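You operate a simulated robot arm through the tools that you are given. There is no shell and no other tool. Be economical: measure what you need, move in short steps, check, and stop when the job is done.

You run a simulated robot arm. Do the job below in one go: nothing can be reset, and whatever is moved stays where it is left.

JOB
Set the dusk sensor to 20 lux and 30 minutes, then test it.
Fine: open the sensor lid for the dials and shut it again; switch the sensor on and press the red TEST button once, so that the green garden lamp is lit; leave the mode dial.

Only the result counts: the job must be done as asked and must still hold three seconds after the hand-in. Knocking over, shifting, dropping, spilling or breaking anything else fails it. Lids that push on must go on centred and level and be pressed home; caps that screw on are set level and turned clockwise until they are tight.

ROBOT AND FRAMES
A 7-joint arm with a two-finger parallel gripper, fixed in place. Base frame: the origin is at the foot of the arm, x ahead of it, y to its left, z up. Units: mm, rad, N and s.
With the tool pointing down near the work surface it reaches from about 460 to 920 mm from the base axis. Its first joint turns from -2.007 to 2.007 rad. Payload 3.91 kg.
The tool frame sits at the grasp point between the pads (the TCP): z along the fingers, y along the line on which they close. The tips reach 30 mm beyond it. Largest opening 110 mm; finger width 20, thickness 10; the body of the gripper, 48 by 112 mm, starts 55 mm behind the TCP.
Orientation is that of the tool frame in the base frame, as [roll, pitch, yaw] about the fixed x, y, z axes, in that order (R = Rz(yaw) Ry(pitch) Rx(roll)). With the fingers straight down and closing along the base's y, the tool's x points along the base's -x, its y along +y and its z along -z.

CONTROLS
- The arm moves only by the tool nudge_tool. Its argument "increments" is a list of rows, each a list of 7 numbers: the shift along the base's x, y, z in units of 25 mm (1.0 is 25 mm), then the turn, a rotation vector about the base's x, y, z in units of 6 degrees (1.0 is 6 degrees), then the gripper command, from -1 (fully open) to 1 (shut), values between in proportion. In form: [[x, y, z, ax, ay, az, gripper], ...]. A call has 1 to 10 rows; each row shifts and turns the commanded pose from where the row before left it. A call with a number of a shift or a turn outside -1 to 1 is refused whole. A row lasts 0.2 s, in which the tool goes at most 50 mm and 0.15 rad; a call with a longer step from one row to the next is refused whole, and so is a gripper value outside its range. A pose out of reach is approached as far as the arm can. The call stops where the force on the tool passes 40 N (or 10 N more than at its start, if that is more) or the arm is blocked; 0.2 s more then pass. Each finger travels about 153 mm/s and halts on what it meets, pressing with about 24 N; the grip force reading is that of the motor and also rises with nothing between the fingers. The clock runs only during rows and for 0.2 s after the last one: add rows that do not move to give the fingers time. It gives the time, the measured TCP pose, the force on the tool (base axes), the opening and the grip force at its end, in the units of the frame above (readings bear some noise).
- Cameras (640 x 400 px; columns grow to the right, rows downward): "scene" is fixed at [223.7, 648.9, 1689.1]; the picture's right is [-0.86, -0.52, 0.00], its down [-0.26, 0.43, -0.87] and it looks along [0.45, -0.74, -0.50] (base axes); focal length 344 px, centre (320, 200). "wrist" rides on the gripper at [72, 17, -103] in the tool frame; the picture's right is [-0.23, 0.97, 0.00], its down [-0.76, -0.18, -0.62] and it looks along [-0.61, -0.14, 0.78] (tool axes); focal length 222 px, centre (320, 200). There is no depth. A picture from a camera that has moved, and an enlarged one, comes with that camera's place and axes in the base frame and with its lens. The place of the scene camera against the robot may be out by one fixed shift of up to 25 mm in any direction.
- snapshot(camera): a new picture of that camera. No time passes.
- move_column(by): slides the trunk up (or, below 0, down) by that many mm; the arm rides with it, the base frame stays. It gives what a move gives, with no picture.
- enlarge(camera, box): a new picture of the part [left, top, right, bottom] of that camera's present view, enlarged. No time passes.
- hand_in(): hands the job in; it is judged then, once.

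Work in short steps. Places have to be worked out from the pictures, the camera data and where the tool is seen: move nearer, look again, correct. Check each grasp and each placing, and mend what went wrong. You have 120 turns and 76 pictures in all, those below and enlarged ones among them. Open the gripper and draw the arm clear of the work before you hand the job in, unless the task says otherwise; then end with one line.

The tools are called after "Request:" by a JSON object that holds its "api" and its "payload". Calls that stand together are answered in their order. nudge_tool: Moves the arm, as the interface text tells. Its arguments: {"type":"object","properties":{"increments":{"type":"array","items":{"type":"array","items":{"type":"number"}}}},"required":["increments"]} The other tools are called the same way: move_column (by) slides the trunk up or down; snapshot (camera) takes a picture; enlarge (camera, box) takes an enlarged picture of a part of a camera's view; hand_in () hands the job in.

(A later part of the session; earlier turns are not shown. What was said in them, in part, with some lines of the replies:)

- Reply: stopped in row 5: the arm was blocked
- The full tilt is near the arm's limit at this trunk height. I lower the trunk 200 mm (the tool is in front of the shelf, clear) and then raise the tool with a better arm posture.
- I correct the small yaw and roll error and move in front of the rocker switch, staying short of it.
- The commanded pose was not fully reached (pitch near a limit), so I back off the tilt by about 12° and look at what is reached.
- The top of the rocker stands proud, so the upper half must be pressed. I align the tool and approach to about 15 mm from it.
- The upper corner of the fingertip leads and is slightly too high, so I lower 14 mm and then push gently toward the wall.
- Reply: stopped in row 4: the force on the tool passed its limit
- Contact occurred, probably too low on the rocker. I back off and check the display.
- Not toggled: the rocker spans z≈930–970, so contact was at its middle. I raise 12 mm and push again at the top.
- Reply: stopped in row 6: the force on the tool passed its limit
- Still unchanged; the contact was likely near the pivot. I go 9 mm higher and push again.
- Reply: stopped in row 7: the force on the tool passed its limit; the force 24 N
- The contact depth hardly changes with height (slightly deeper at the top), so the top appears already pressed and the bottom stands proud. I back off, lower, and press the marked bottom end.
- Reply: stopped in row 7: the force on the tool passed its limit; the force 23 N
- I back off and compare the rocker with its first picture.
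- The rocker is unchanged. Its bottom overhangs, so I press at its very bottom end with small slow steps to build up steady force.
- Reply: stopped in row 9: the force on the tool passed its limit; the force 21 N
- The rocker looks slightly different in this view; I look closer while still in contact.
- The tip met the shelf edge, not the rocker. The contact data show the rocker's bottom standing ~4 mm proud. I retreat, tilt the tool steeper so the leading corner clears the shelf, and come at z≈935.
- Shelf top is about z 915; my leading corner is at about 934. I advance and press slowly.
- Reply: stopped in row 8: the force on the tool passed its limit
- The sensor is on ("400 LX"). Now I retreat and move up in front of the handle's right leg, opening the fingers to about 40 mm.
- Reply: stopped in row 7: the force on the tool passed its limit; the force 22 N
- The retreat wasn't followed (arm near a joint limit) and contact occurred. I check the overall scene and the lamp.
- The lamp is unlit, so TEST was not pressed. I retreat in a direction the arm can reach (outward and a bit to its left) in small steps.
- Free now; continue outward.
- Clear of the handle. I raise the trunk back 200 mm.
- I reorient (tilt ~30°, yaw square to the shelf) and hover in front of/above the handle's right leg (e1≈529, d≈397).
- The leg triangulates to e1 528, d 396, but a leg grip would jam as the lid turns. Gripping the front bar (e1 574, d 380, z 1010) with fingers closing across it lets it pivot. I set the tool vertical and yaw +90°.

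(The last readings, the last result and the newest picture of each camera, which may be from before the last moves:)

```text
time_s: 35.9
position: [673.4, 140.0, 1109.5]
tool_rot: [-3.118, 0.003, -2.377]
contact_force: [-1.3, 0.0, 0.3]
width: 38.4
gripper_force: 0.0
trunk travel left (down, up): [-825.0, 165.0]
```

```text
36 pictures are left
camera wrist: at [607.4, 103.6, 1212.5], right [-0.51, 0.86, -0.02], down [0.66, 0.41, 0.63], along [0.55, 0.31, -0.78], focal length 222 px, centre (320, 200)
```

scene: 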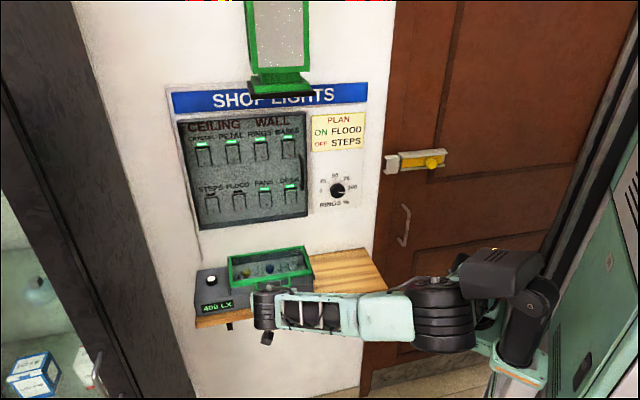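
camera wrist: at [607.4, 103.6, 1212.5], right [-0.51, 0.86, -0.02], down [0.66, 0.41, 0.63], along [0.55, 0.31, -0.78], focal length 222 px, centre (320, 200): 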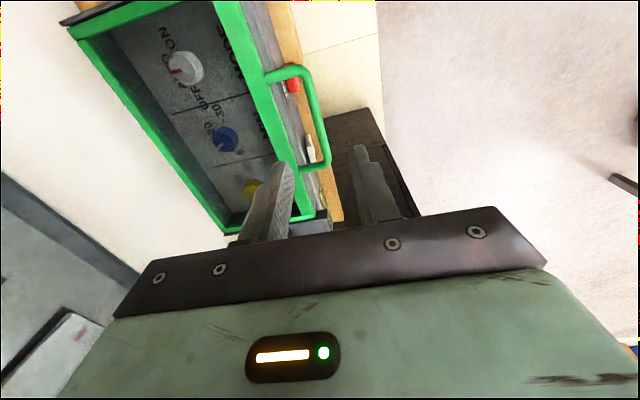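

Bar confirmed at d≈379–380. I narrow the fingers to ~24 mm, centre on the bar and descend around it.

Request:
{"api": "nudge_tool", "payload": {"increments": [[0.07, -0.07, 0, 0, 0, 0, 0.56], [0, 0, -0.8, 0, 0, 0, 0.56], [0, 0, -0.8, 0, 0, 0, 0.56], [0, 0, -0.8, 0, 0, 0, 0.56], [0, 0, -0.5, 0, 0, 0, 0.56], [0, 0, -0.5, 0, 0, 0, 0.56]]}}

Request:
{"api": "snapshot", "payload": {"camera": "wrist"}}

Request:
{"api": "enlarge", "payload": {"camera": "scene", "box": [180, 220, 340, 320]}}

```text
time_s: 37.3
position: [676.3, 139.3, 1024.9]
tool_rot: [-3.114, 0.004, -2.379]
contact_force: [0.4, -0.2, 0.3]
width: 24.0
gripper_force: 0.1
trunk travel left (down, up): [-825.0, 165.0]
```

```text
35 pictures are left
camera wrist: at [610.3, 102.3, 1128.3], right [-0.51, 0.86, -0.02], down [0.66, 0.41, 0.63], along [0.55, 0.31, -0.78], focal length 222 px, centre (320, 200)
```

wrist: 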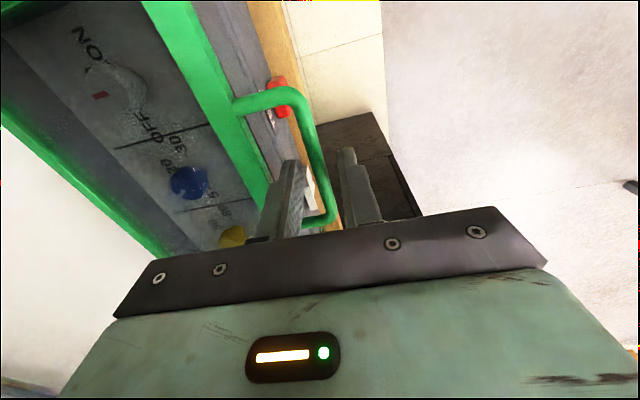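

```text
4.00 times, centred on (260, 270) of scene
camera zoom: at [223.7, 648.9, 1689.1], right [-0.86, -0.52, 0.0], down [-0.26, 0.43, -0.87], along [0.45, -0.74, -0.5], focal length 1375 px, centre (560, -80)
```

zoom: 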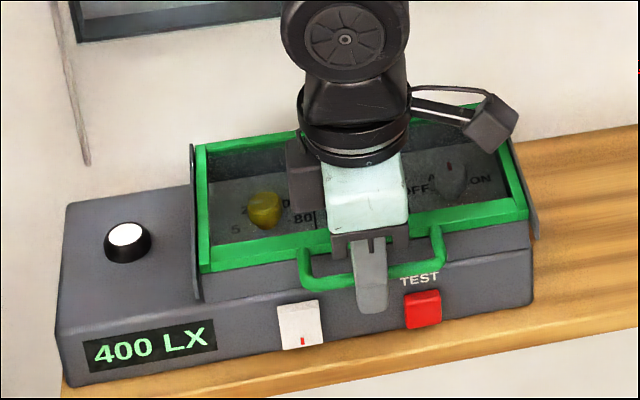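

The fingers straddle the bar. I close on it.

Request:
{"api": "nudge_tool", "payload": {"increments": [[0, 0, 0, 0, 0, 0, 1], [0, 0, 0, 0, 0, 0, 1], [0, 0, 0, 0, 0, 0, 1]]}}

```text
time_s: 38.1
position: [675.8, 139.2, 1025.0]
tool_rot: [-3.117, 0.003, -2.377]
contact_force: [0.7, 0.6, 0.0]
width: 9.2
gripper_force: 44.6
trunk travel left (down, up): [-825.0, 165.0]
```

Gripped (9.2 mm). I lift along the hinge arc (radius ≈166 mm), first 20°.

Request:
{"api": "nudge_tool", "payload": {"increments": [[0.018, -0.018, 0.58, 0, 0, 0, 1], [0.054, -0.054, 0.573, 0, 0, 0, 1], [0.088, -0.088, 0.565, 0, 0, 0, 1], [0.122, -0.122, 0.553, 0, 0, 0, 1]]}}

Request:
{"api": "enlarge", "payload": {"camera": "scene", "box": [180, 200, 340, 300]}}

```text
time_s: 39.1
position: [683.0, 130.7, 1082.3]
tool_rot: [-3.118, 0.004, -2.378]
contact_force: [-0.6, 0.1, -0.4]
width: 0.1
gripper_force: 38.0
trunk travel left (down, up): [-825.0, 165.0]
```

```text
4.00 times, centred on (260, 250) of scene
camera zoom: at [223.7, 648.9, 1689.1], right [-0.86, -0.52, 0.0], down [-0.26, 0.43, -0.87], along [0.45, -0.74, -0.5], focal length 1375 px, centre (560, 0)
```

zoom: 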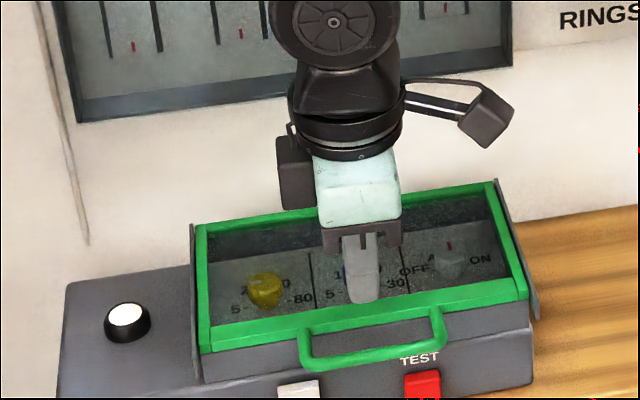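

The bar slipped out; the lid stayed shut. I'll regrip with the tool tilted 45° so one finger sits under the bar.

Request:
{"api": "nudge_tool", "payload": {"increments": [[-0.25, 0.25, 0, -0.76, -0.76, 0, 1], [-0.25, 0.25, -0.1, -0.76, -0.76, 0, 0.56], [-0.25, 0.25, -0.1, -0.76, -0.76, 0, 0.56], [-0.25, 0.25, -0.2, -0.76, -0.76, 0, 0.56], [-0.25, 0.25, -0.2, -0.76, -0.76, 0, 0.56], [-0.25, 0.25, -0.2, -0.76, -0.76, 0, 0.56], [-0.25, 0.25, -0.2, -0.76, -0.76, 0, 0.56], [0, 0, 0, 0, 0, 0, 0.56]]}}

Request:
{"api": "snapshot", "payload": {"camera": "wrist"}}

```text
time_s: 40.9
position: [639.3, 174.6, 1056.9]
tool_rot: [-2.327, 0.019, -2.368]
contact_force: [-0.7, 0.4, -0.9]
width: 24.2
gripper_force: 0.1
trunk travel left (down, up): [-825.0, 165.0]
```

```text
32 pictures are left
camera wrist: at [526.2, 186.0, 1113.5], right [-0.29, 0.65, -0.7], down [0.31, 0.76, 0.57], along [0.91, -0.05, -0.42], focal length 222 px, centre (320, 200)
```

wrist: 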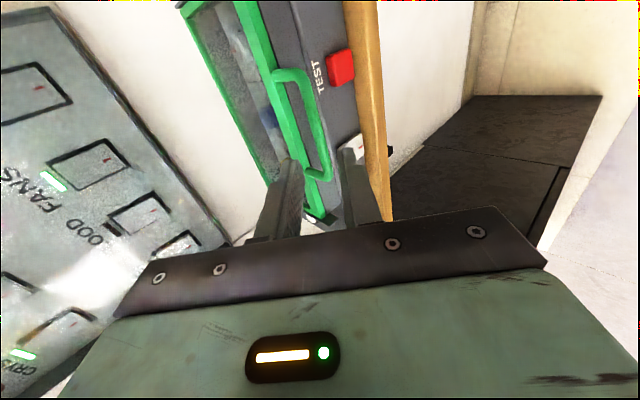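

The axis points right at the bar (about 69 mm away). I advance 57 mm along the tool axis and close.

Request:
{"api": "nudge_tool", "payload": {"increments": [[0.39, -0.39, -0.52, 0, 0, 0, 0.56], [0.39, -0.39, -0.52, 0, 0, 0, 0.56], [0.39, -0.39, -0.52, 0, 0, 0, 0.56], [0, 0, 0, 0, 0, 0, 1], [0, 0, 0, 0, 0, 0, 1], [0, 0, 0, 0, 0, 0, 1]]}}

Request:
{"api": "snapshot", "payload": {"camera": "wrist"}}

```text
time_s: 42.3
position: [668.1, 145.3, 1017.7]
tool_rot: [-2.328, 0.017, -2.367]
contact_force: [-4.7, -1.1, -1.6]
width: 9.0
gripper_force: 44.8
trunk travel left (down, up): [-825.0, 165.0]
```

```text
31 pictures are left
camera wrist: at [555.6, 156.3, 1075.8], right [-0.3, 0.65, -0.7], down [0.31, 0.76, 0.57], along [0.9, -0.05, -0.42], focal length 222 px, centre (320, 200)
```

wrist: 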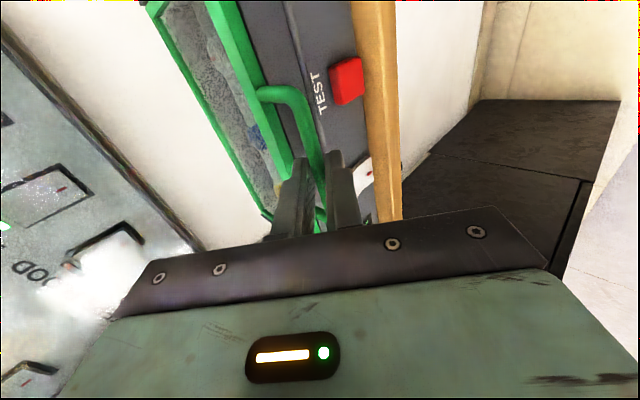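

Gripped again with a finger under the bar. I lift slowly by about 10° first.

Request:
{"api": "nudge_tool", "payload": {"increments": [[0.0, 0.0, 0.28, 0, 0, 0, 1], [0.018, -0.018, 0.28, 0, 0, 0, 1], [0.03, -0.03, 0.28, 0, 0, 0, 1], [0.04, -0.04, 0.28, 0, 0, 0, 1]]}}

Request:
{"api": "enlarge", "payload": {"camera": "scene", "box": [180, 200, 340, 300]}}

```text
time_s: 42.8
position: [665.9, 146.6, 1018.2]
tool_rot: [-2.339, 0.013, -2.362]
contact_force: [7.8, 2.9, -17.5]
width: 9.1
gripper_force: 44.9
trunk travel left (down, up): [-825.0, 165.0]
stopped in row 2: the force on the tool passed its limit (the readings are from after the stop); the commanded pose is now the measured one
```

```text
4.00 times, centred on (260, 250) of scene
camera zoom: at [223.7, 648.9, 1689.1], right [-0.86, -0.52, 0.0], down [-0.26, 0.43, -0.87], along [0.45, -0.74, -0.5], focal length 1375 px, centre (560, 0)
```

zoom: 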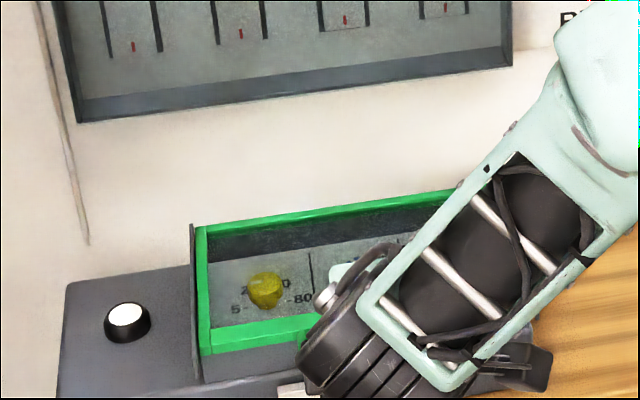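

Lifting is blocked at 40 N: the lid does not hinge upward. The side plates look like slide rails, so I test a gentle pull outward.

Request:
{"api": "nudge_tool", "payload": {"increments": [[-0.1, 0.1, 0, 0, 0, 0, 1], [-0.1, 0.1, 0, 0, 0, 0, 1], [-0.14, 0.14, 0, 0, 0, 0, 1], [-0.14, 0.14, 0, 0, 0, 0, 1], [-0.14, 0.14, 0, 0, 0, 0, 1]]}}

Request:
{"api": "snapshot", "payload": {"camera": "wrist"}}

```text
time_s: 44.0
position: [650.6, 163.0, 1017.9]
tool_rot: [-2.339, 0.013, -2.364]
contact_force: [8.4, 8.4, -32.7]
width: 8.9
gripper_force: 44.9
trunk travel left (down, up): [-825.0, 165.0]
```

```text
29 pictures are left
camera wrist: at [539.0, 172.3, 1077.2], right [-0.31, 0.65, -0.7], down [0.31, 0.76, 0.57], along [0.9, -0.04, -0.43], focal length 222 px, centre (320, 200)
```

wrist: 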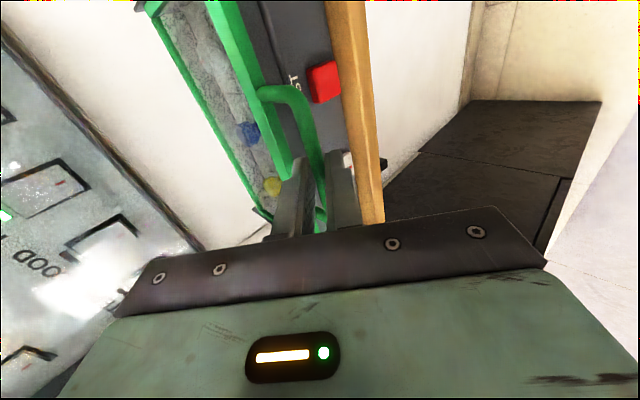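

The lid slides outward (it moved 22 mm with the bar). I ease the upward load and keep pulling, ~50 mm more.

Request:
{"api": "nudge_tool", "payload": {"increments": [[0, 0, -0.07, 0, 0, 0, 1], [-0.2, 0.2, 0, 0, 0, 0, 1], [-0.2, 0.2, 0, 0, 0, 0, 1], [-0.2, 0.2, 0, 0, 0, 0, 1], [-0.2, 0.2, 0, 0, 0, 0, 1], [-0.2, 0.2, 0, 0, 0, 0, 1], [-0.2, 0.2, 0, 0, 0, 0, 1], [-0.2, 0.2, 0, 0, 0, 0, 1]]}}

Request:
{"api": "enlarge", "payload": {"camera": "scene", "box": [180, 220, 340, 320]}}

```text
time_s: 45.8
position: [616.4, 197.0, 1018.4]
tool_rot: [-2.336, 0.014, -2.365]
contact_force: [5.2, 4.0, -15.8]
width: 8.8
gripper_force: 44.8
trunk travel left (down, up): [-825.0, 165.0]
```

```text
4.00 times, centred on (260, 270) of scene
camera zoom: at [223.7, 648.9, 1689.1], right [-0.86, -0.52, 0.0], down [-0.26, 0.43, -0.87], along [0.45, -0.74, -0.5], focal length 1375 px, centre (560, -80)
```

zoom: 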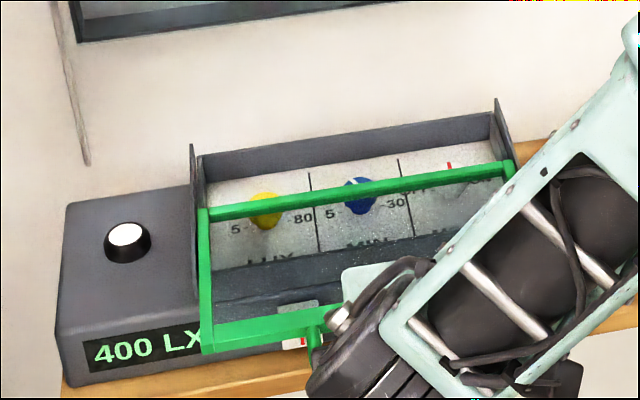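

Opening well. Pull about 28 mm more, watching the force.

Request:
{"api": "nudge_tool", "payload": {"increments": [[0, 0, -0.04, 0, 0, 0, 1], [-0.2, 0.2, 0, 0, 0, 0, 1], [-0.2, 0.2, 0, 0, 0, 0, 1], [-0.2, 0.2, 0, 0, 0, 0, 1], [-0.2, 0.2, 0, 0, 0, 0, 1]]}}

Request:
{"api": "enlarge", "payload": {"camera": "scene", "box": [180, 220, 340, 320]}}

```text
time_s: 47.0
position: [596.6, 217.4, 1019.2]
tool_rot: [-2.335, 0.014, -2.366]
contact_force: [2.6, 3.0, 8.8]
width: 8.9
gripper_force: 44.9
trunk travel left (down, up): [-825.0, 165.0]
```

```text
4.00 times, centred on (260, 270) of scene
camera zoom: at [223.7, 648.9, 1689.1], right [-0.86, -0.52, 0.0], down [-0.26, 0.43, -0.87], along [0.45, -0.74, -0.5], focal length 1375 px, centre (560, -80)
```

zoom: 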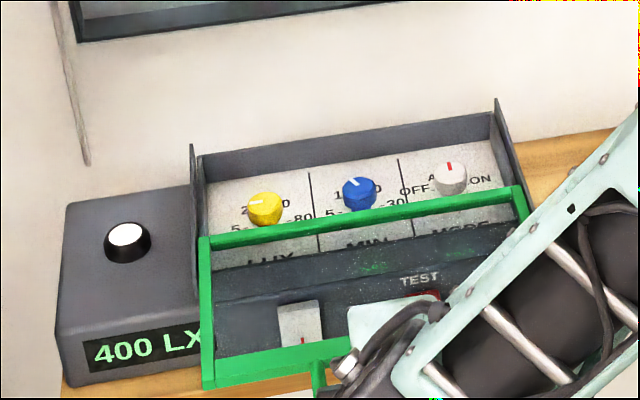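

Dials are uncovered. I release the handle gently and back off along the tool axis.

Request:
{"api": "nudge_tool", "payload": {"increments": [[0, 0, 0, 0, 0, 0, 0.56], [0, 0, 0, 0, 0, 0, 0.56], [-0.39, 0.39, 0.52, 0, 0, 0, 0.56], [-0.39, 0.39, 0.52, 0, 0, 0, 0.56], [-0.39, 0.39, 0.52, 0, 0, 0, 0.56], [0, 0, 0.8, 0, 0, 0, 0.56], [0, 0, 0.8, 0, 0, 0, 0.56]]}}

Request:
{"api": "enlarge", "payload": {"camera": "scene", "box": [180, 220, 340, 320]}}

```text
time_s: 48.6
position: [581.0, 228.8, 1087.9]
tool_rot: [-2.318, -0.003, -2.404]
contact_force: [-0.3, -0.4, -0.9]
width: 24.3
gripper_force: 0.0
trunk travel left (down, up): [-825.0, 165.0]
```

```text
4.00 times, centred on (260, 270) of scene
camera zoom: at [223.7, 648.9, 1689.1], right [-0.86, -0.52, 0.0], down [-0.26, 0.43, -0.87], along [0.45, -0.74, -0.5], focal length 1375 px, centre (560, -80)
```

zoom: 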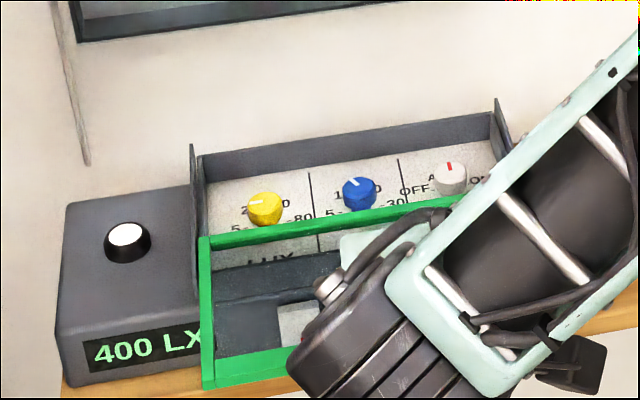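

The lid stays put. I raise, set the tool vertical and go above the dials to look straight at them.

Request:
{"api": "nudge_tool", "payload": {"increments": [[0, 0, 0.8, 0.69, 0.69, 0, 0.3], [0.9, -0.76, 0.8, 0.69, 0.69, 0, 0.3], [0.9, -0.76, 0.6, 0.69, 0.69, 0, 0.3], [0.9, -0.76, 0.2, 0.69, 0.69, 0, 0.3], [0.9, -0.76, 0, 0.69, 0.69, 0, 0.3], [0.9, -0.76, 0, 0.69, 0.69, 0, 0.3], [0.9, -0.76, 0, 0.69, 0.69, 0, 0.3], [0.9, -0.76, 0, 0.69, 0.69, 0, 0.3], [0.9, -0.76, 0, 0, 0, 0, 0.3]]}}

Request:
{"api": "snapshot", "payload": {"camera": "wrist"}}

```text
time_s: 50.6
position: [747.0, 94.7, 1155.2]
tool_rot: [3.131, 0.004, -2.374]
contact_force: [0.2, 0.9, 0.5]
width: 38.4
gripper_force: 0.2
trunk travel left (down, up): [-825.0, 165.0]
```

```text
25 pictures are left
camera wrist: at [683.8, 54.8, 1258.9], right [-0.51, 0.86, 0.01], down [0.68, 0.39, 0.62], along [0.53, 0.33, -0.78], focal length 222 px, centre (320, 200)
```

wrist: 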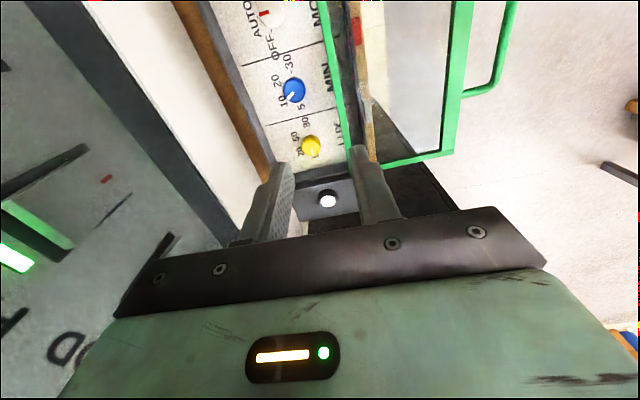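

Request:
{"api": "enlarge", "payload": {"camera": "wrist", "box": [220, 30, 380, 190]}}

```text
2.50 times, centred on (300, 110) of wrist
camera zoom: at [683.8, 54.8, 1258.9], right [-0.51, 0.86, 0.01], down [0.68, 0.39, 0.62], along [0.53, 0.33, -0.78], focal length 555 px, centre (370, 425)
```

zoom: 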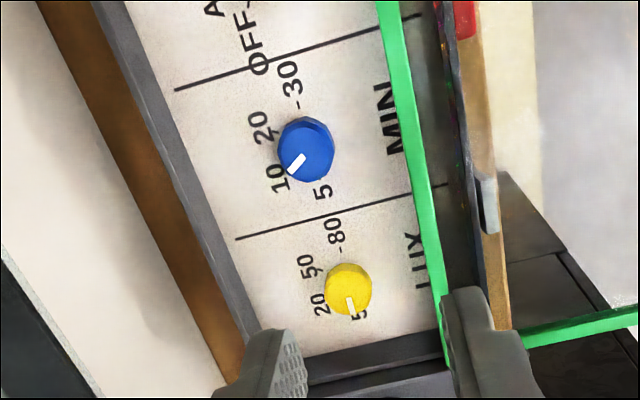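

Scales: LUX 5-20-50-80 and MIN 5-10-20-30; LUX points near 5, MIN near 10. I move so the camera is right above the dials, to measure pointer and mark angles without parallax.

Request:
{"api": "nudge_tool", "payload": {"increments": [[0.9, 0.18, -0.87, 0, 0, 0, 0.3], [0.9, 0.18, -0.87, 0, 0, 0, 0.3], [0.9, 0.18, -0.87, 0, 0, 0, 0.3], [0, 0, 0, 0, 0, 0, 0.3]]}}

Request:
{"api": "enlarge", "payload": {"camera": "wrist", "box": [230, 0, 410, 160]}}

```text
time_s: 51.6
position: [815.6, 108.0, 1092.1]
tool_rot: [3.129, 0.002, -2.374]
contact_force: [-5.1, 5.8, -2.8]
width: 38.4
gripper_force: 0.0
trunk travel left (down, up): [-825.0, 165.0]
```

```text
2.50 times, centred on (320, 80) of wrist
camera zoom: at [752.6, 69.3, 1195.4], right [-0.51, 0.86, 0.01], down [0.68, 0.39, 0.62], along [0.53, 0.33, -0.78], focal length 555 px, centre (320, 500)
```

zoom: 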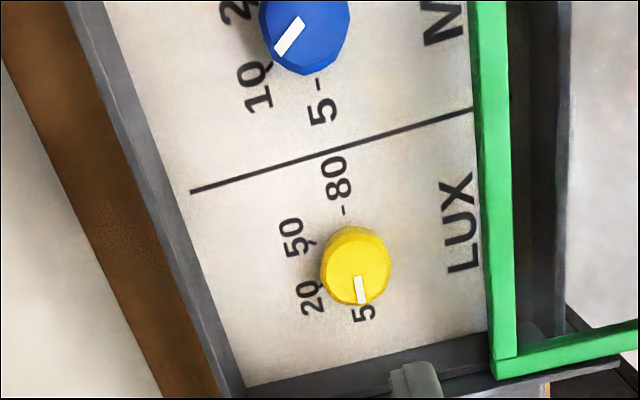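

LUX points to 5 (at +e1); 20 is 60° clockwise. MIN points to 10; 30 is 120° clockwise. Yellow centre ≈ (644.5, 481.5), blue ≈ (573, 481.5). I move over the yellow knob and descend part way.

Request:
{"api": "nudge_tool", "payload": {"increments": [[-0.77, 0.29, 0, 0, 0, 0, 0.15], [0, 0, -0.8, 0, 0, 0, 0.15], [0, 0, -0.8, 0, 0, 0, 0.15], [0, 0, -0.4, 0, 0, 0, 0.15], [0, 0, 0, 0, 0, 0, 0.15]]}}

Request:
{"api": "snapshot", "payload": {"camera": "wrist"}}

```text
time_s: 52.8
position: [795.2, 114.4, 1041.7]
tool_rot: [3.131, 0.004, -2.373]
contact_force: [0.6, -0.5, 0.0]
width: 46.8
gripper_force: 0.1
trunk travel left (down, up): [-825.0, 165.0]
```

```text
22 pictures are left
camera wrist: at [733.2, 75.5, 1144.6], right [-0.51, 0.86, 0.01], down [0.67, 0.39, 0.62], along [0.53, 0.33, -0.78], focal length 222 px, centre (320, 200)
```

wrist: 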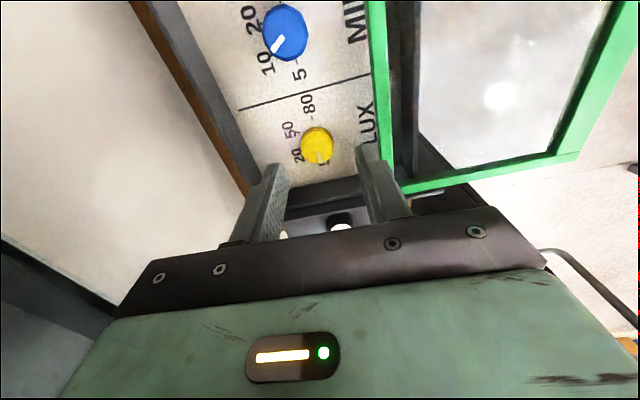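

The knob is right under the TCP. I descend around it and close.

Request:
{"api": "nudge_tool", "payload": {"increments": [[0, 0, -0.5, 0, 0, 0, 0.15], [0, 0, -0.5, 0, 0, 0, 0.15], [0, 0, -0.3, 0, 0, 0, 0.15], [0, 0, -0.3, 0, 0, 0, 0.15], [0, 0, 0, 0, 0, 0, 1], [0, 0, 0, 0, 0, 0, 1], [0, 0, 0, 0, 0, 0, 1]]}}

```text
time_s: 54.1
position: [794.1, 113.5, 1005.8]
tool_rot: [3.134, 0.008, -2.375]
contact_force: [-10.0, -6.1, 20.0]
width: 24.8
gripper_force: 45.3
trunk travel left (down, up): [-825.0, 165.0]
stopped in row 6: the force on the tool passed its limit (the readings are from after the stop); the commanded pose is now the measured one
```

Knob gripped (24.8 mm); tips touch the panel slightly. I lift 2–3 mm and turn 60° clockwise.

Request:
{"api": "nudge_tool", "payload": {"increments": [[0, 0, 0.12, 0, 0, 0, 1], [0, 0, 0, 0, 0, -0.5, 1], [0, 0, 0, 0, 0, -0.5, 1]]}}

Request:
{"api": "enlarge", "payload": {"camera": "wrist", "box": [220, 40, 420, 240]}}

```text
time_s: 54.9
position: [795.9, 113.2, 1007.1]
tool_rot: [3.135, 0.008, -2.483]
contact_force: [-10.5, -6.2, -4.7]
width: 24.6
gripper_force: 45.0
trunk travel left (down, up): [-825.0, 165.0]
```

```text
2.00 times, centred on (320, 140) of wrist
camera zoom: at [729.0, 81.4, 1109.3], right [-0.42, 0.91, 0.01], down [0.71, 0.32, 0.63], along [0.57, 0.27, -0.78], focal length 444 px, centre (320, 320)
```

zoom: 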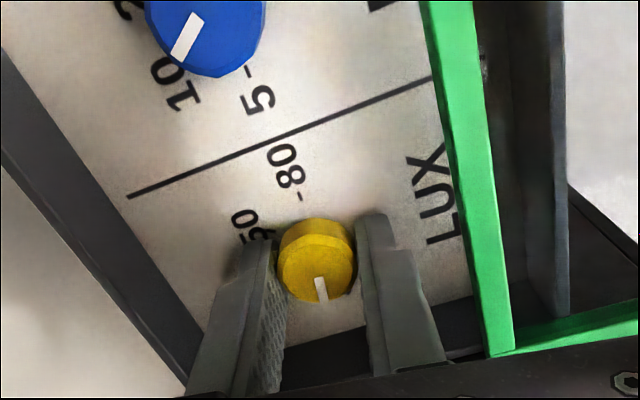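

Gripped well and turning. Continue the remaining 54°.

Request:
{"api": "nudge_tool", "payload": {"increments": [[-0.03, -0.03, 0, 0, 0, -1, 1], [0, 0, 0, 0, 0, -1, 1], [0, 0, 0, 0, 0, -1, 1], [0, 0, 0, 0, 0, -1, 1], [0, 0, 0, 0, 0, -1, 1], [0, 0, 0, 0, 0, -1, 1], [0, 0, 0, 0, 0, -1, 1], [0, 0, 0, 0, 0, -1, 1], [0, 0, 0, 0, 0, -1, 1], [0, 0, 0, 0, 0, 0, 1]]}}

Request:
{"api": "enlarge", "payload": {"camera": "wrist", "box": [220, 40, 420, 240]}}

```text
time_s: 57.1
position: [796.8, 110.8, 1006.0]
tool_rot: [3.135, 0.008, 2.859]
contact_force: [-0.9, -22.8, -18.2]
width: 24.7
gripper_force: 45.1
trunk travel left (down, up): [-825.0, 165.0]
```

```text
2.00 times, centred on (320, 140) of wrist
camera zoom: at [731.3, 147.1, 1109.3], right [0.49, 0.87, 0.01], down [0.68, -0.38, 0.63], along [0.55, -0.3, -0.78], focal length 444 px, centre (320, 320)
```

zoom: 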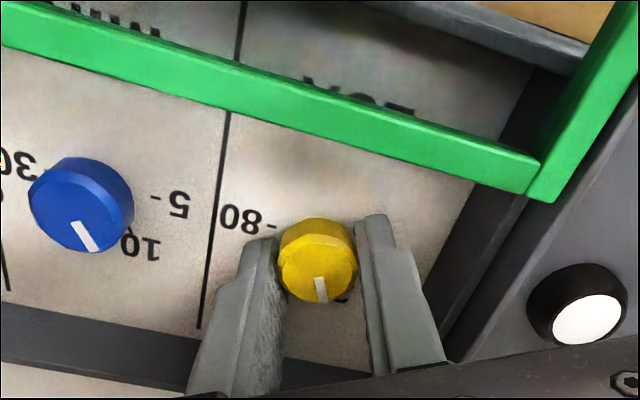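

The knob followed. I release, rise and check the pointer against the 20 mark.

Request:
{"api": "nudge_tool", "payload": {"increments": [[0, 0, 0, 0, 0, 0, 0.15], [0, 0, 0, 0, 0, 0, 0.15], [0, 0, 0.8, 0, 0, 0, 0.15], [0, 0, 1, 0, 0, 0, 0.15], [0, 0, 1, 0, 0, 0, 0.15], [0, 0, 0, 0, 0, 0, 0.15]]}}

Request:
{"api": "enlarge", "payload": {"camera": "wrist", "box": [220, 40, 420, 240]}}

```text
time_s: 58.5
position: [796.8, 113.5, 1076.7]
tool_rot: [3.136, 0.01, 2.861]
contact_force: [-0.3, -0.1, 0.3]
width: 46.5
gripper_force: 0.0
trunk travel left (down, up): [-825.0, 165.0]
```

```text
2.00 times, centred on (320, 140) of wrist
camera zoom: at [731.5, 149.8, 1180.2], right [0.49, 0.87, 0.01], down [0.68, -0.38, 0.63], along [0.55, -0.3, -0.78], focal length 444 px, centre (320, 320)
```

zoom: 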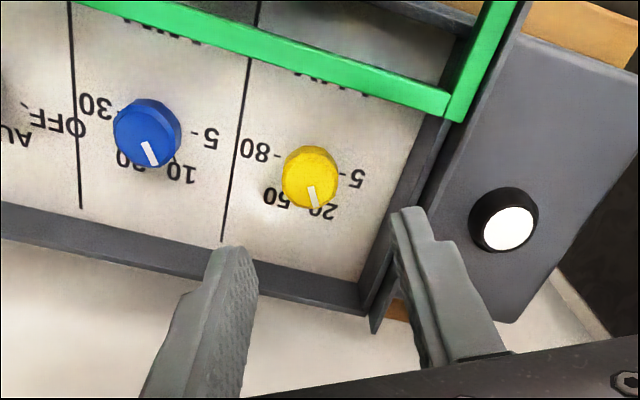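

Both compute to ~30° left of the wall direction: yellow is at 20 (blue still at 10). A tighter view to confirm.

Request:
{"api": "enlarge", "payload": {"camera": "wrist", "box": [270, 80, 350, 160]}}

```text
5.00 times, centred on (310, 120) of wrist
camera zoom: at [731.5, 149.8, 1180.2], right [0.49, 0.87, 0.01], down [0.68, -0.38, 0.63], along [0.55, -0.3, -0.78], focal length 1111 px, centre (370, 600)
```

zoom: 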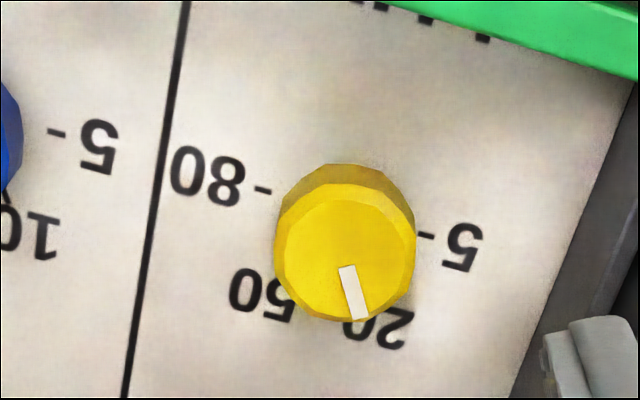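

Yellow is at 29.9°, exactly on 20. Now I turn the wrist back 60° while moving over the blue knob.

Request:
{"api": "nudge_tool", "payload": {"increments": [[-0.204, -0.196, 0, 0, 0, 1, 0.15], [-0.204, -0.196, 0, 0, 0, 1, 0.15], [-0.204, -0.196, 0, 0, 0, 1, 0.15], [-0.204, -0.196, 0, 0, 0, 1, 0.15], [-0.204, -0.196, 0, 0, 0, 1, 0.15], [-0.204, -0.196, 0, 0, 0, 1, 0.15], [-0.204, -0.196, 0, 0, 0, 1, 0.15], [-0.204, -0.196, 0, 0, 0, 1, 0.15], [-0.204, -0.196, 0, 0, 0, 1, 0.15], [-0.204, -0.196, 0, 0, 0, 1, 0.15]]}}

Request:
{"api": "nudge_tool", "payload": {"increments": [[0, 0, -0.8, 0, 0, 0, 0.15], [0, 0, -0.6, 0, 0, 0, 0.15], [0, 0, 0, 0, 0, 0, 0.15]]}}

Request:
{"api": "enlarge", "payload": {"camera": "wrist", "box": [220, 40, 420, 240]}}

```text
time_s: 60.7
position: [744.9, 65.1, 1076.7]
tool_rot: [3.136, 0.009, -2.375]
contact_force: [0.0, 0.6, 0.8]
width: 47.0
gripper_force: 0.0
trunk travel left (down, up): [-825.0, 165.0]
```

```text
time_s: 61.5
position: [744.2, 64.5, 1041.9]
tool_rot: [3.136, 0.011, -2.375]
contact_force: [-0.4, -0.2, 1.2]
width: 46.6
gripper_force: 0.1
trunk travel left (down, up): [-825.0, 165.0]
```

```text
2.00 times, centred on (320, 140) of wrist
camera zoom: at [681.1, 25.4, 1144.9], right [-0.51, 0.86, 0.01], down [0.67, 0.39, 0.63], along [0.54, 0.33, -0.78], focal length 444 px, centre (320, 320)
```

zoom: 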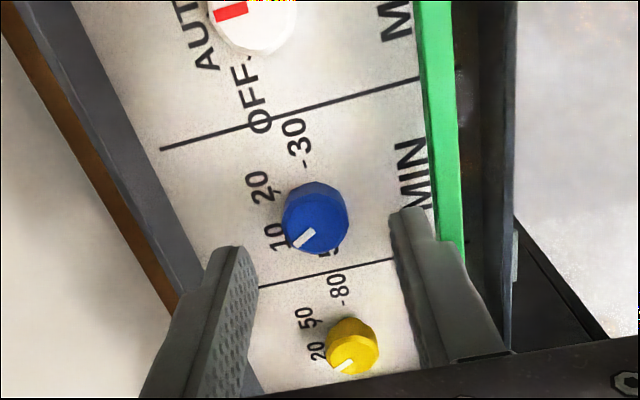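

The blue knob is about 4–5 mm further along +e1 and 2 mm deeper. I correct, descend and grip.

Request:
{"api": "nudge_tool", "payload": {"increments": [[0.2, 0.06, 0, 0, 0, 0, 0.15], [0, 0, -0.5, 0, 0, 0, 0.15], [0, 0, -0.5, 0, 0, 0, 0.15], [0, 0, -0.36, 0, 0, 0, 0.15], [0, 0, 0, 0, 0, 0, 1], [0, 0, 0, 0, 0, 0, 1], [0, 0, 0, 0, 0, 0, 1]]}}

Request:
{"api": "enlarge", "payload": {"camera": "wrist", "box": [220, 40, 420, 240]}}

```text
time_s: 63.1
position: [749.3, 67.2, 1007.5]
tool_rot: [3.133, 0.009, -2.375]
contact_force: [-6.2, 7.4, -3.2]
width: 23.5
gripper_force: 44.6
trunk travel left (down, up): [-825.0, 165.0]
```

```text
2.00 times, centred on (320, 140) of wrist
camera zoom: at [686.4, 28.2, 1111.6], right [-0.51, 0.86, 0.01], down [0.67, 0.39, 0.63], along [0.54, 0.33, -0.78], focal length 444 px, centre (320, 320)
```

zoom: 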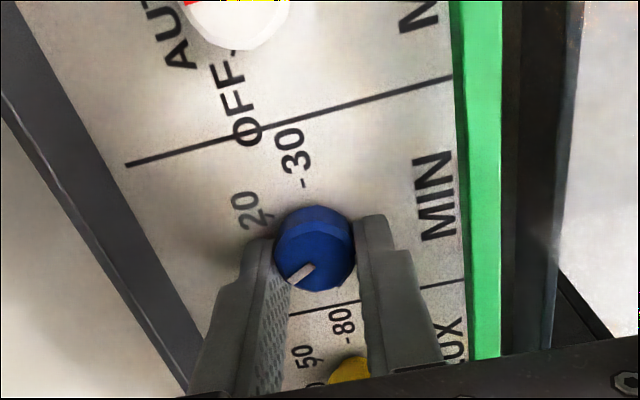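

The knob sits a few mm toward -e1 of the finger centre; I reopen slightly, shift 3 mm, and regrip, then start turning.

Request:
{"api": "nudge_tool", "payload": {"increments": [[0, 0, 0, 0, 0, 0, 0.3], [-0.085, -0.085, 0, 0, 0, 0, 0.3], [0.015, -0.015, 0, 0, 0, 0, 1], [0, 0, 0, 0, 0, 0, 1], [0, 0, 0, 0, 0, -1, 1], [0, 0, 0, 0, 0, -1, 1], [0, 0, 0, 0, 0, -1, 1], [0, 0, 0, 0, 0, -1, 1], [0, 0, 0, 0, 0, -1, 1]]}}

```text
time_s: 65.1
position: [748.6, 64.2, 1009.8]
tool_rot: [3.134, 0.012, -2.9]
contact_force: [-4.9, 7.4, 17.2]
width: 23.9
gripper_force: 45.1
trunk travel left (down, up): [-825.0, 165.0]
```

Turning fine. Continue 60° more, then check.

Request:
{"api": "nudge_tool", "payload": {"increments": [[0, 0, 0, 0, 0, -1, 1], [0, 0, 0, 0, 0, -1, 1], [0, 0, 0, 0, 0, -1, 1], [0, 0, 0, 0, 0, -1, 1], [0, 0, 0, 0, 0, -1, 1], [0, 0, 0, 0, 0, -1, 1], [0, 0, 0, 0, 0, -1, 1], [0, 0, 0, 0, 0, -1, 1], [0, 0, 0, 0, 0, -1, 1], [0, 0, 0, 0, 0, -1, 1]]}}

Request:
{"api": "enlarge", "payload": {"camera": "wrist", "box": [220, 40, 420, 240]}}

```text
time_s: 67.3
position: [747.3, 62.4, 1008.2]
tool_rot: [3.137, 0.012, 2.335]
contact_force: [-15.2, -19.9, 24.2]
width: 23.0
gripper_force: 45.5
trunk travel left (down, up): [-825.0, 165.0]
```

```text
2.00 times, centred on (320, 140) of wrist
camera zoom: at [709.1, 125.9, 1111.5], right [0.86, 0.51, 0.01], down [0.39, -0.67, 0.63], along [0.33, -0.54, -0.78], focal length 444 px, centre (320, 320)
```

zoom: 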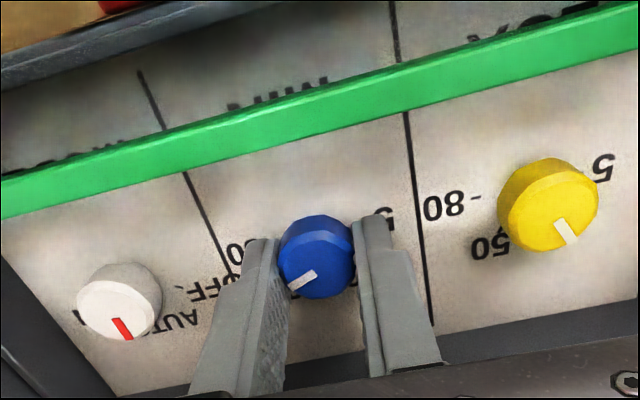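

The knob follows; a sideways load shows it is ~2 mm toward -e1. I ease that and finish the last 30°.

Request:
{"api": "nudge_tool", "payload": {"increments": [[-0.05, -0.05, 0, 0, 0, -1, 1], [0, 0, 0.05, 0, 0, -1, 1], [0, 0, 0, 0, 0, -1, 1], [0, 0, 0, 0, 0, -1, 1], [0, 0, 0, 0, 0, -1, 1], [0, 0, 0, 0, 0, 0, 1]]}}

Request:
{"api": "nudge_tool", "payload": {"increments": [[0, 0, 0, 0, 0, 0, 0.15], [0, 0, 0, 0, 0, 0, 0.15], [0, 0, 0.8, 0, 0, 0, 0.15], [0, 0, 1, 0, 0, 0, 0.15], [0, 0, 1, 0, 0, 0, 0.15], [0, 0, 0, 0, 0, 0, 0.15]]}}

Request:
{"api": "enlarge", "payload": {"camera": "wrist", "box": [240, 60, 400, 220]}}

```text
time_s: 68.7
position: [745.2, 63.3, 1010.1]
tool_rot: [3.14, 0.009, 1.813]
contact_force: [-19.0, -15.6, -5.3]
width: 24.0
gripper_force: 45.0
trunk travel left (down, up): [-825.0, 165.0]
```

```text
time_s: 70.1
position: [747.0, 66.0, 1080.2]
tool_rot: [3.135, 0.011, 1.813]
contact_force: [0.9, -0.7, -0.2]
width: 46.7
gripper_force: 0.0
trunk travel left (down, up): [-825.0, 165.0]
```

```text
2.50 times, centred on (320, 140) of wrist
camera zoom: at [747.0, 140.2, 1183.0], right [1.0, 0.01, 0.01], down [0.0, -0.78, 0.63], along [0.02, -0.63, -0.78], focal length 555 px, centre (320, 350)
```

zoom: 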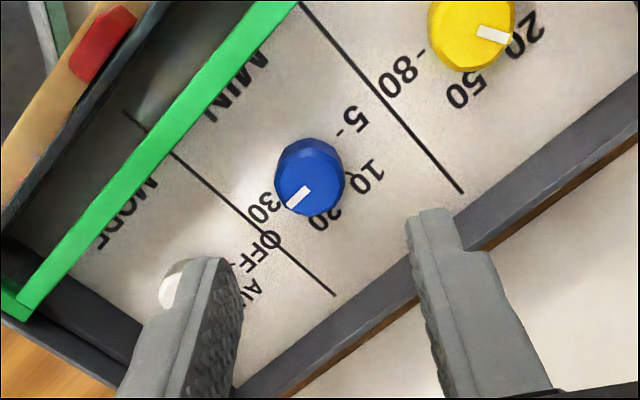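

The pointer now lies along -e1, i.e. at 30. A tighter view to verify.

Request:
{"api": "enlarge", "payload": {"camera": "wrist", "box": [280, 100, 360, 180]}}

```text
5.00 times, centred on (320, 140) of wrist
camera zoom: at [747.0, 140.2, 1183.0], right [1.0, 0.01, 0.01], down [0.0, -0.78, 0.63], along [0.02, -0.63, -0.78], focal length 1111 px, centre (320, 500)
```

zoom: 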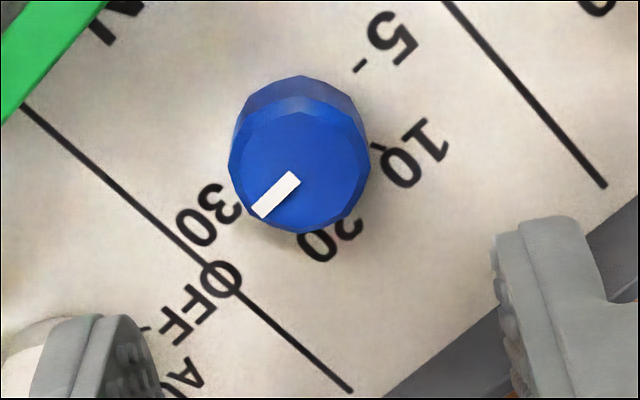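

MIN is at 30. Now close the lid: I go over to the front of the handle with closed fingers.

Request:
{"api": "nudge_tool", "payload": {"increments": [[0, 0, 1, 0, 0, 0.65, 1], [-0.87, 0.87, 0.5, 0, 0, 0.65, 1], [-0.87, 0.87, 0, 0, 0, 0.65, 1], [-0.87, 0.87, 0, 0, 0, 0.65, 1], [-0.87, 0.87, 0, 0, 0, 0.65, 1], [-0.87, 0.87, 0, 0, 0, 0.65, 1], [-0.87, 0.87, 0, 0, 0, 0.65, 1], [-0.87, 0.87, 0, 0, 0, 0.65, 1], [-0.87, 0.87, 0, 0, 0, 0, 1], [0, 0, 0, 0, 0, 0, 1]]}}

Request:
{"api": "snapshot", "payload": {"camera": "wrist"}}

```text
time_s: 72.3
position: [571.0, 234.8, 1115.7]
tool_rot: [3.134, 0.01, 2.357]
contact_force: [0.8, 0.5, 0.0]
width: 0.0
gripper_force: 23.8
trunk travel left (down, up): [-825.0, 165.0]
```

```text
12 pictures are left
camera wrist: at [529.8, 299.3, 1218.7], right [0.85, 0.53, 0.01], down [0.41, -0.66, 0.63], along [0.34, -0.53, -0.78], focal length 222 px, centre (320, 200)
```

wrist: 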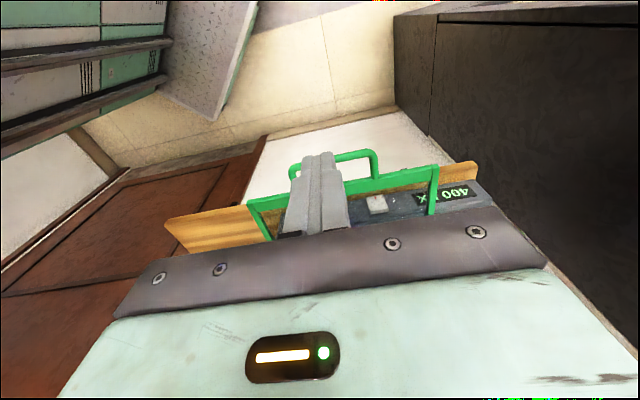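

The bar is at d≈279; I lower in front of it and begin pushing it back toward the wall.

Request:
{"api": "nudge_tool", "payload": {"increments": [[0, 0, -1, 0, 0, 0, 1], [0, 0, -1, 0, 0, 0, 1], [0, 0, -1, 0, 0, 0, 1], [0.05, 0.05, -0.92, 0, 0, 0, 1], [0.4, -0.4, 0, 0, 0, 0, 1], [0.4, -0.4, 0, 0, 0, 0, 1], [0.3, -0.3, 0, 0, 0, 0, 1], [0.3, -0.3, 0, 0, 0, 0, 1], [0.3, -0.3, 0, 0, 0, 0, 1]]}}

Request:
{"api": "enlarge", "payload": {"camera": "scene", "box": [180, 220, 340, 320]}}

```text
time_s: 74.3
position: [617.0, 195.4, 1019.6]
tool_rot: [3.135, 0.011, 2.356]
contact_force: [-0.3, -0.3, -0.4]
width: 0.0
gripper_force: 24.1
trunk travel left (down, up): [-825.0, 165.0]
```

```text
4.00 times, centred on (260, 270) of scene
camera zoom: at [223.7, 648.9, 1689.1], right [-0.86, -0.52, 0.0], down [-0.26, 0.43, -0.87], along [0.45, -0.74, -0.5], focal length 1375 px, centre (560, -80)
```

zoom: 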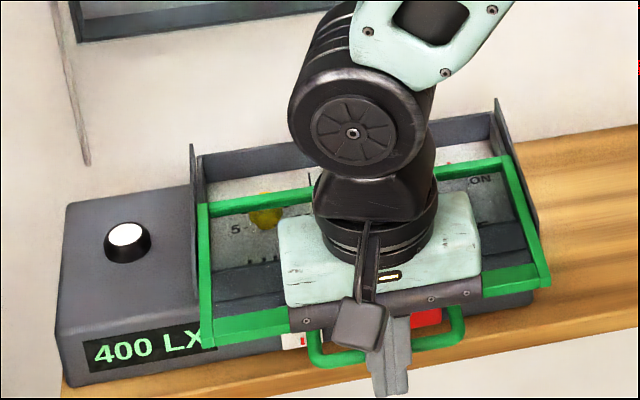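

The lid slides in evenly. Continue pushing until it seats.

Request:
{"api": "nudge_tool", "payload": {"increments": [[0.25, -0.25, 0, 0, 0, 0, 1], [0.25, -0.25, 0, 0, 0, 0, 1], [0.25, -0.25, 0, 0, 0, 0, 1], [0.25, -0.25, 0, 0, 0, 0, 1], [0.25, -0.25, 0, 0, 0, 0, 1], [0.25, -0.25, 0, 0, 0, 0, 1], [0.18, -0.18, 0, 0, 0, 0, 1], [0.15, -0.15, 0, 0, 0, 0, 1], [0.15, -0.15, 0, 0, 0, 0, 1], [0.15, -0.15, 0, 0, 0, 0, 1]]}}

```text
time_s: 76.5
position: [665.6, 147.4, 1019.4]
tool_rot: [3.138, 0.005, 2.362]
contact_force: [-25.4, 18.4, 1.9]
width: 0.1
gripper_force: 24.3
trunk travel left (down, up): [-825.0, 165.0]
```

31 N at d=366: the lid is against its stop. I back away and check it.

Request:
{"api": "nudge_tool", "payload": {"increments": [[-0.6, 0.6, 0, 0, 0, 0, 1], [-0.8, 0.8, 0, 0, 0, 0, 1], [-0.8, 0.8, 0, 0, 0, 0, 1], [-0.4, 0.4, 0.4, 0, 0, 0, 1], [0, 0, 0, 0, 0, 0, 1]]}}

Request:
{"api": "snapshot", "payload": {"camera": "scene"}}

```text
time_s: 77.7
position: [605.9, 209.4, 1028.9]
tool_rot: [3.135, 0.01, 2.359]
contact_force: [-0.1, 1.2, 0.2]
width: 0.2
gripper_force: 23.3
trunk travel left (down, up): [-825.0, 165.0]
```

```text
10 pictures are left
```

scene: 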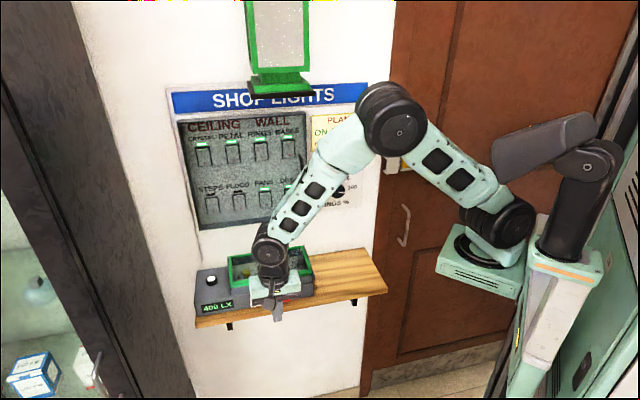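

The lid looks shut. I tilt the tool 45° and position it in front of the TEST button.

Request:
{"api": "nudge_tool", "payload": {"increments": [[-0.07, -0.23, 0, -0.76, -0.76, 0, 1], [-0.07, -0.23, -0.2, -0.76, -0.76, 0, 1], [-0.07, -0.23, -0.4, -0.76, -0.76, 0, 1], [-0.07, -0.23, -0.5, -0.76, -0.76, 0, 1], [-0.07, -0.23, -0.5, -0.76, -0.76, 0, 1], [-0.07, -0.23, -0.6, -0.76, -0.76, 0, 1], [-0.07, -0.23, -0.6, -0.76, -0.76, 0, 1], [0, 0, 0, 0, 0, 0, 1]]}}

Request:
{"api": "snapshot", "payload": {"camera": "wrist"}}

```text
time_s: 79.5
position: [593.4, 167.5, 958.2]
tool_rot: [3.135, 0.8, 2.359]
contact_force: [-0.4, 0.5, -0.4]
width: 0.0
gripper_force: 24.3
trunk travel left (down, up): [-825.0, 165.0]
```

```text
9 pictures are left
camera wrist: at [515.9, 266.3, 979.2], right [0.8, 0.58, 0.17], down [-0.07, -0.19, 0.98], along [0.6, -0.79, -0.11], focal length 222 px, centre (320, 200)
```

wrist: 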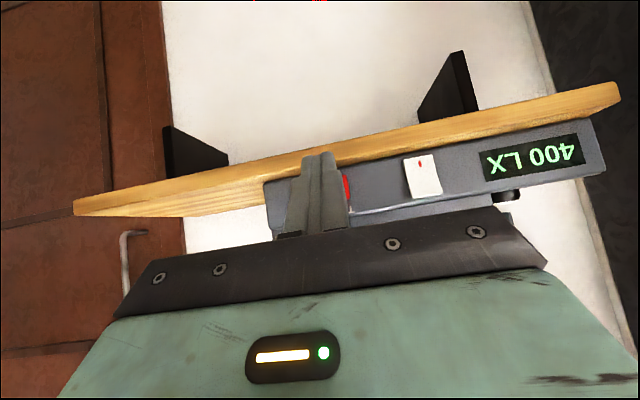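

The tool is aligned with TEST (e1≈539, z≈943). I approach to ~10 mm short, then press slowly.

Request:
{"api": "nudge_tool", "payload": {"increments": [[0.6, -0.6, 0, 0, 0, 0, 1], [0.6, -0.6, 0, 0, 0, 0, 1], [0.6, -0.6, 0, 0, 0, 0, 1], [0, 0, 0, 0, 0, 0, 1]]}}

Request:
{"api": "enlarge", "payload": {"camera": "scene", "box": [200, 250, 320, 325]}}

```text
time_s: 80.5
position: [638.7, 123.4, 958.6]
tool_rot: [3.137, 0.798, 2.356]
contact_force: [0.0, -0.1, 0.4]
width: 0.0
gripper_force: 24.1
trunk travel left (down, up): [-825.0, 165.0]
```

```text
5.33 times, centred on (260, 288) of scene
camera zoom: at [223.7, 648.9, 1689.1], right [-0.86, -0.52, 0.0], down [-0.26, 0.43, -0.87], along [0.45, -0.74, -0.5], focal length 1834 px, centre (640, -267)
```

zoom: 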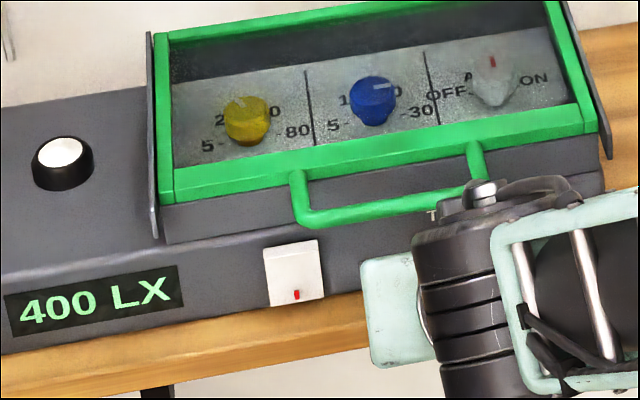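

The lid is back exactly in its original position. Press TEST slowly.

Request:
{"api": "nudge_tool", "payload": {"increments": [[0.06, -0.06, 0, 0, 0, 0, 1], [0.06, -0.06, 0, 0, 0, 0, 1], [0.06, -0.06, 0, 0, 0, 0, 1], [0.06, -0.06, 0, 0, 0, 0, 1], [0.06, -0.06, 0, 0, 0, 0, 1], [0.06, -0.06, 0, 0, 0, 0, 1], [0.06, -0.06, 0, 0, 0, 0, 1], [0.06, -0.06, 0, 0, 0, 0, 1]]}}

Request:
{"api": "snapshot", "payload": {"camera": "scene"}}

```text
time_s: 82.3
position: [646.8, 112.7, 958.9]
tool_rot: [3.135, 0.796, 2.36]
contact_force: [-21.6, 16.3, 5.2]
width: 0.1
gripper_force: 24.8
trunk travel left (down, up): [-825.0, 165.0]
```

```text
7 pictures are left
```

scene: 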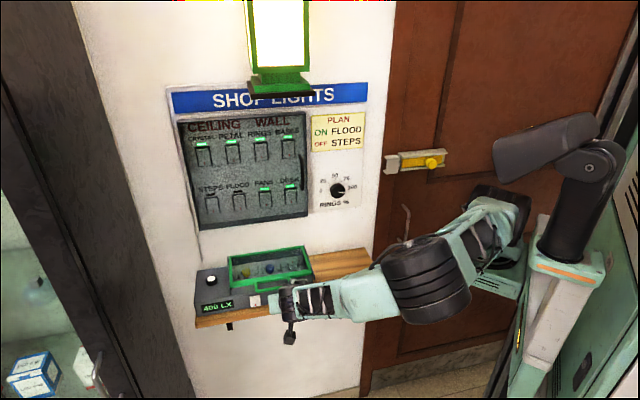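

The green garden lamp is lit. I back straight off the button and away.

Request:
{"api": "nudge_tool", "payload": {"increments": [[-0.5, 0.5, 0, 0, 0, 0, 1], [-0.8, 0.8, 0, 0, 0, 0, 1], [-0.8, 0.8, 0, 0, 0, 0, 1], [-0.6, 0.6, 0, 0.7, 0.7, 0, 1], [-0.4, 0.4, 0.5, 0.7, 0.7, 0, 0], [0, 0, 0.8, 0.7, 0.7, 0, 0], [0, 0, 0.8, 0.7, 0.7, 0, -0.5], [0, 0, 0.8, 0.7, 0.7, 0, -0.5]]}}

Request:
{"api": "snapshot", "payload": {"camera": "scene"}}

Request:
{"api": "enlarge", "payload": {"camera": "scene", "box": [200, 235, 320, 325]}}

```text
time_s: 84.1
position: [572.1, 187.8, 1030.5]
tool_rot: [3.133, 0.277, 2.358]
contact_force: [-0.8, 0.6, -0.2]
width: 82.4
gripper_force: 0.1
trunk travel left (down, up): [-825.0, 165.0]
```

```text
6 pictures are left
```

scene: 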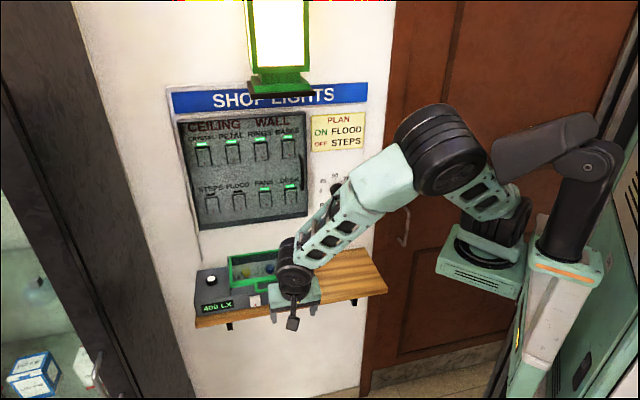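

```text
4.44 times, centred on (260, 280) of scene
camera zoom: at [223.7, 648.9, 1689.1], right [-0.86, -0.52, 0.0], down [-0.26, 0.43, -0.87], along [0.45, -0.74, -0.5], focal length 1528 px, centre (587, -156)
```

zoom: 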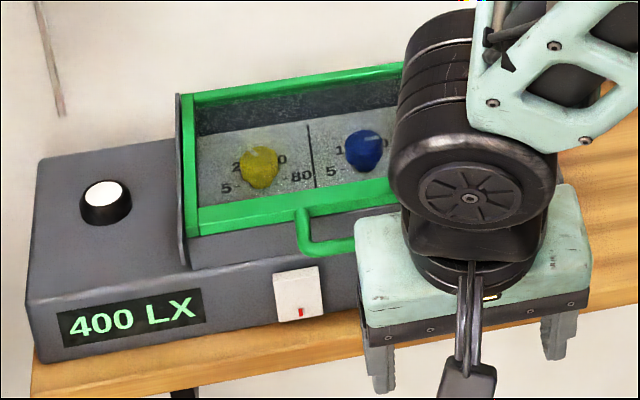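

The lamp stays lit and the lid is shut. I draw the arm up and away and take a last look.

Request:
{"api": "nudge_tool", "payload": {"increments": [[-0.3, 0.3, 1, 0.7, 0.7, 0, -1], [-0.3, 0.3, 1, 0.7, 0.7, 0, -1], [-0.3, 0.3, 1, 0, 0, 0, -1], [-0.3, 0.3, 1, 0, 0, 0, -1], [0, 0, 1, 0, 0, 0, -1], [0, 0, 1, 0, 0, 0, -1], [0, 0, 1, 0, 0, 0, -1], [0, 0, 0, 0, 0, 0, -1], [0, 0, 0, 0, 0, 0, -1]]}}

Request:
{"api": "snapshot", "payload": {"camera": "scene"}}

Request:
{"api": "enlarge", "payload": {"camera": "scene", "box": [180, 220, 340, 320]}}

```text
time_s: 86.1
position: [541.0, 218.1, 1204.8]
tool_rot: [3.135, 0.073, 2.357]
contact_force: [0.9, 0.7, 0.2]
width: 109.8
gripper_force: 0.1
trunk travel left (down, up): [-825.0, 165.0]
```

```text
4 pictures are left
```

scene: 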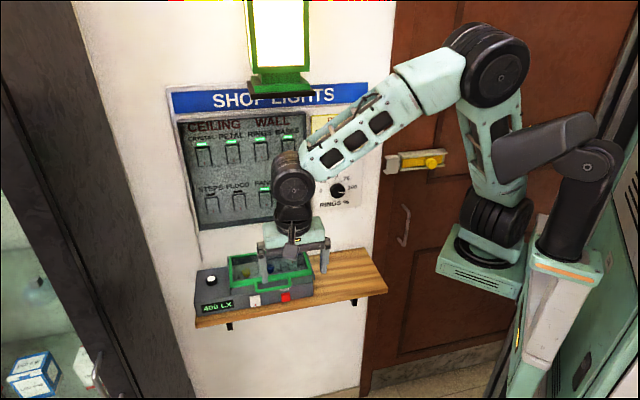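

```text
4.00 times, centred on (260, 270) of scene
camera zoom: at [223.7, 648.9, 1689.1], right [-0.86, -0.52, 0.0], down [-0.26, 0.43, -0.87], along [0.45, -0.74, -0.5], focal length 1375 px, centre (560, -80)
```

zoom: 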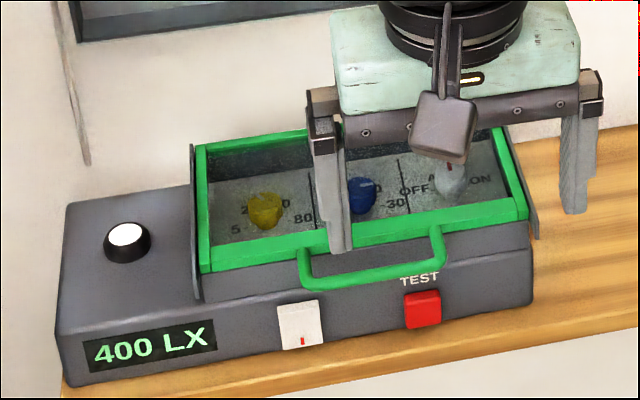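

The dials read 20 lux and 30 minutes. The lid is shut, the sensor is on, the lamp is lit and the arm is clear, so I hand in.

Request:
{"api": "hand_in", "payload": {}}

```text
The job is handed in.
```

The dusk sensor is set to 20 lux and 30 minutes, switched on and tested: I pressed TEST once, the green garden lamp is lit, the lid is shut, and the mode dial was left alone.
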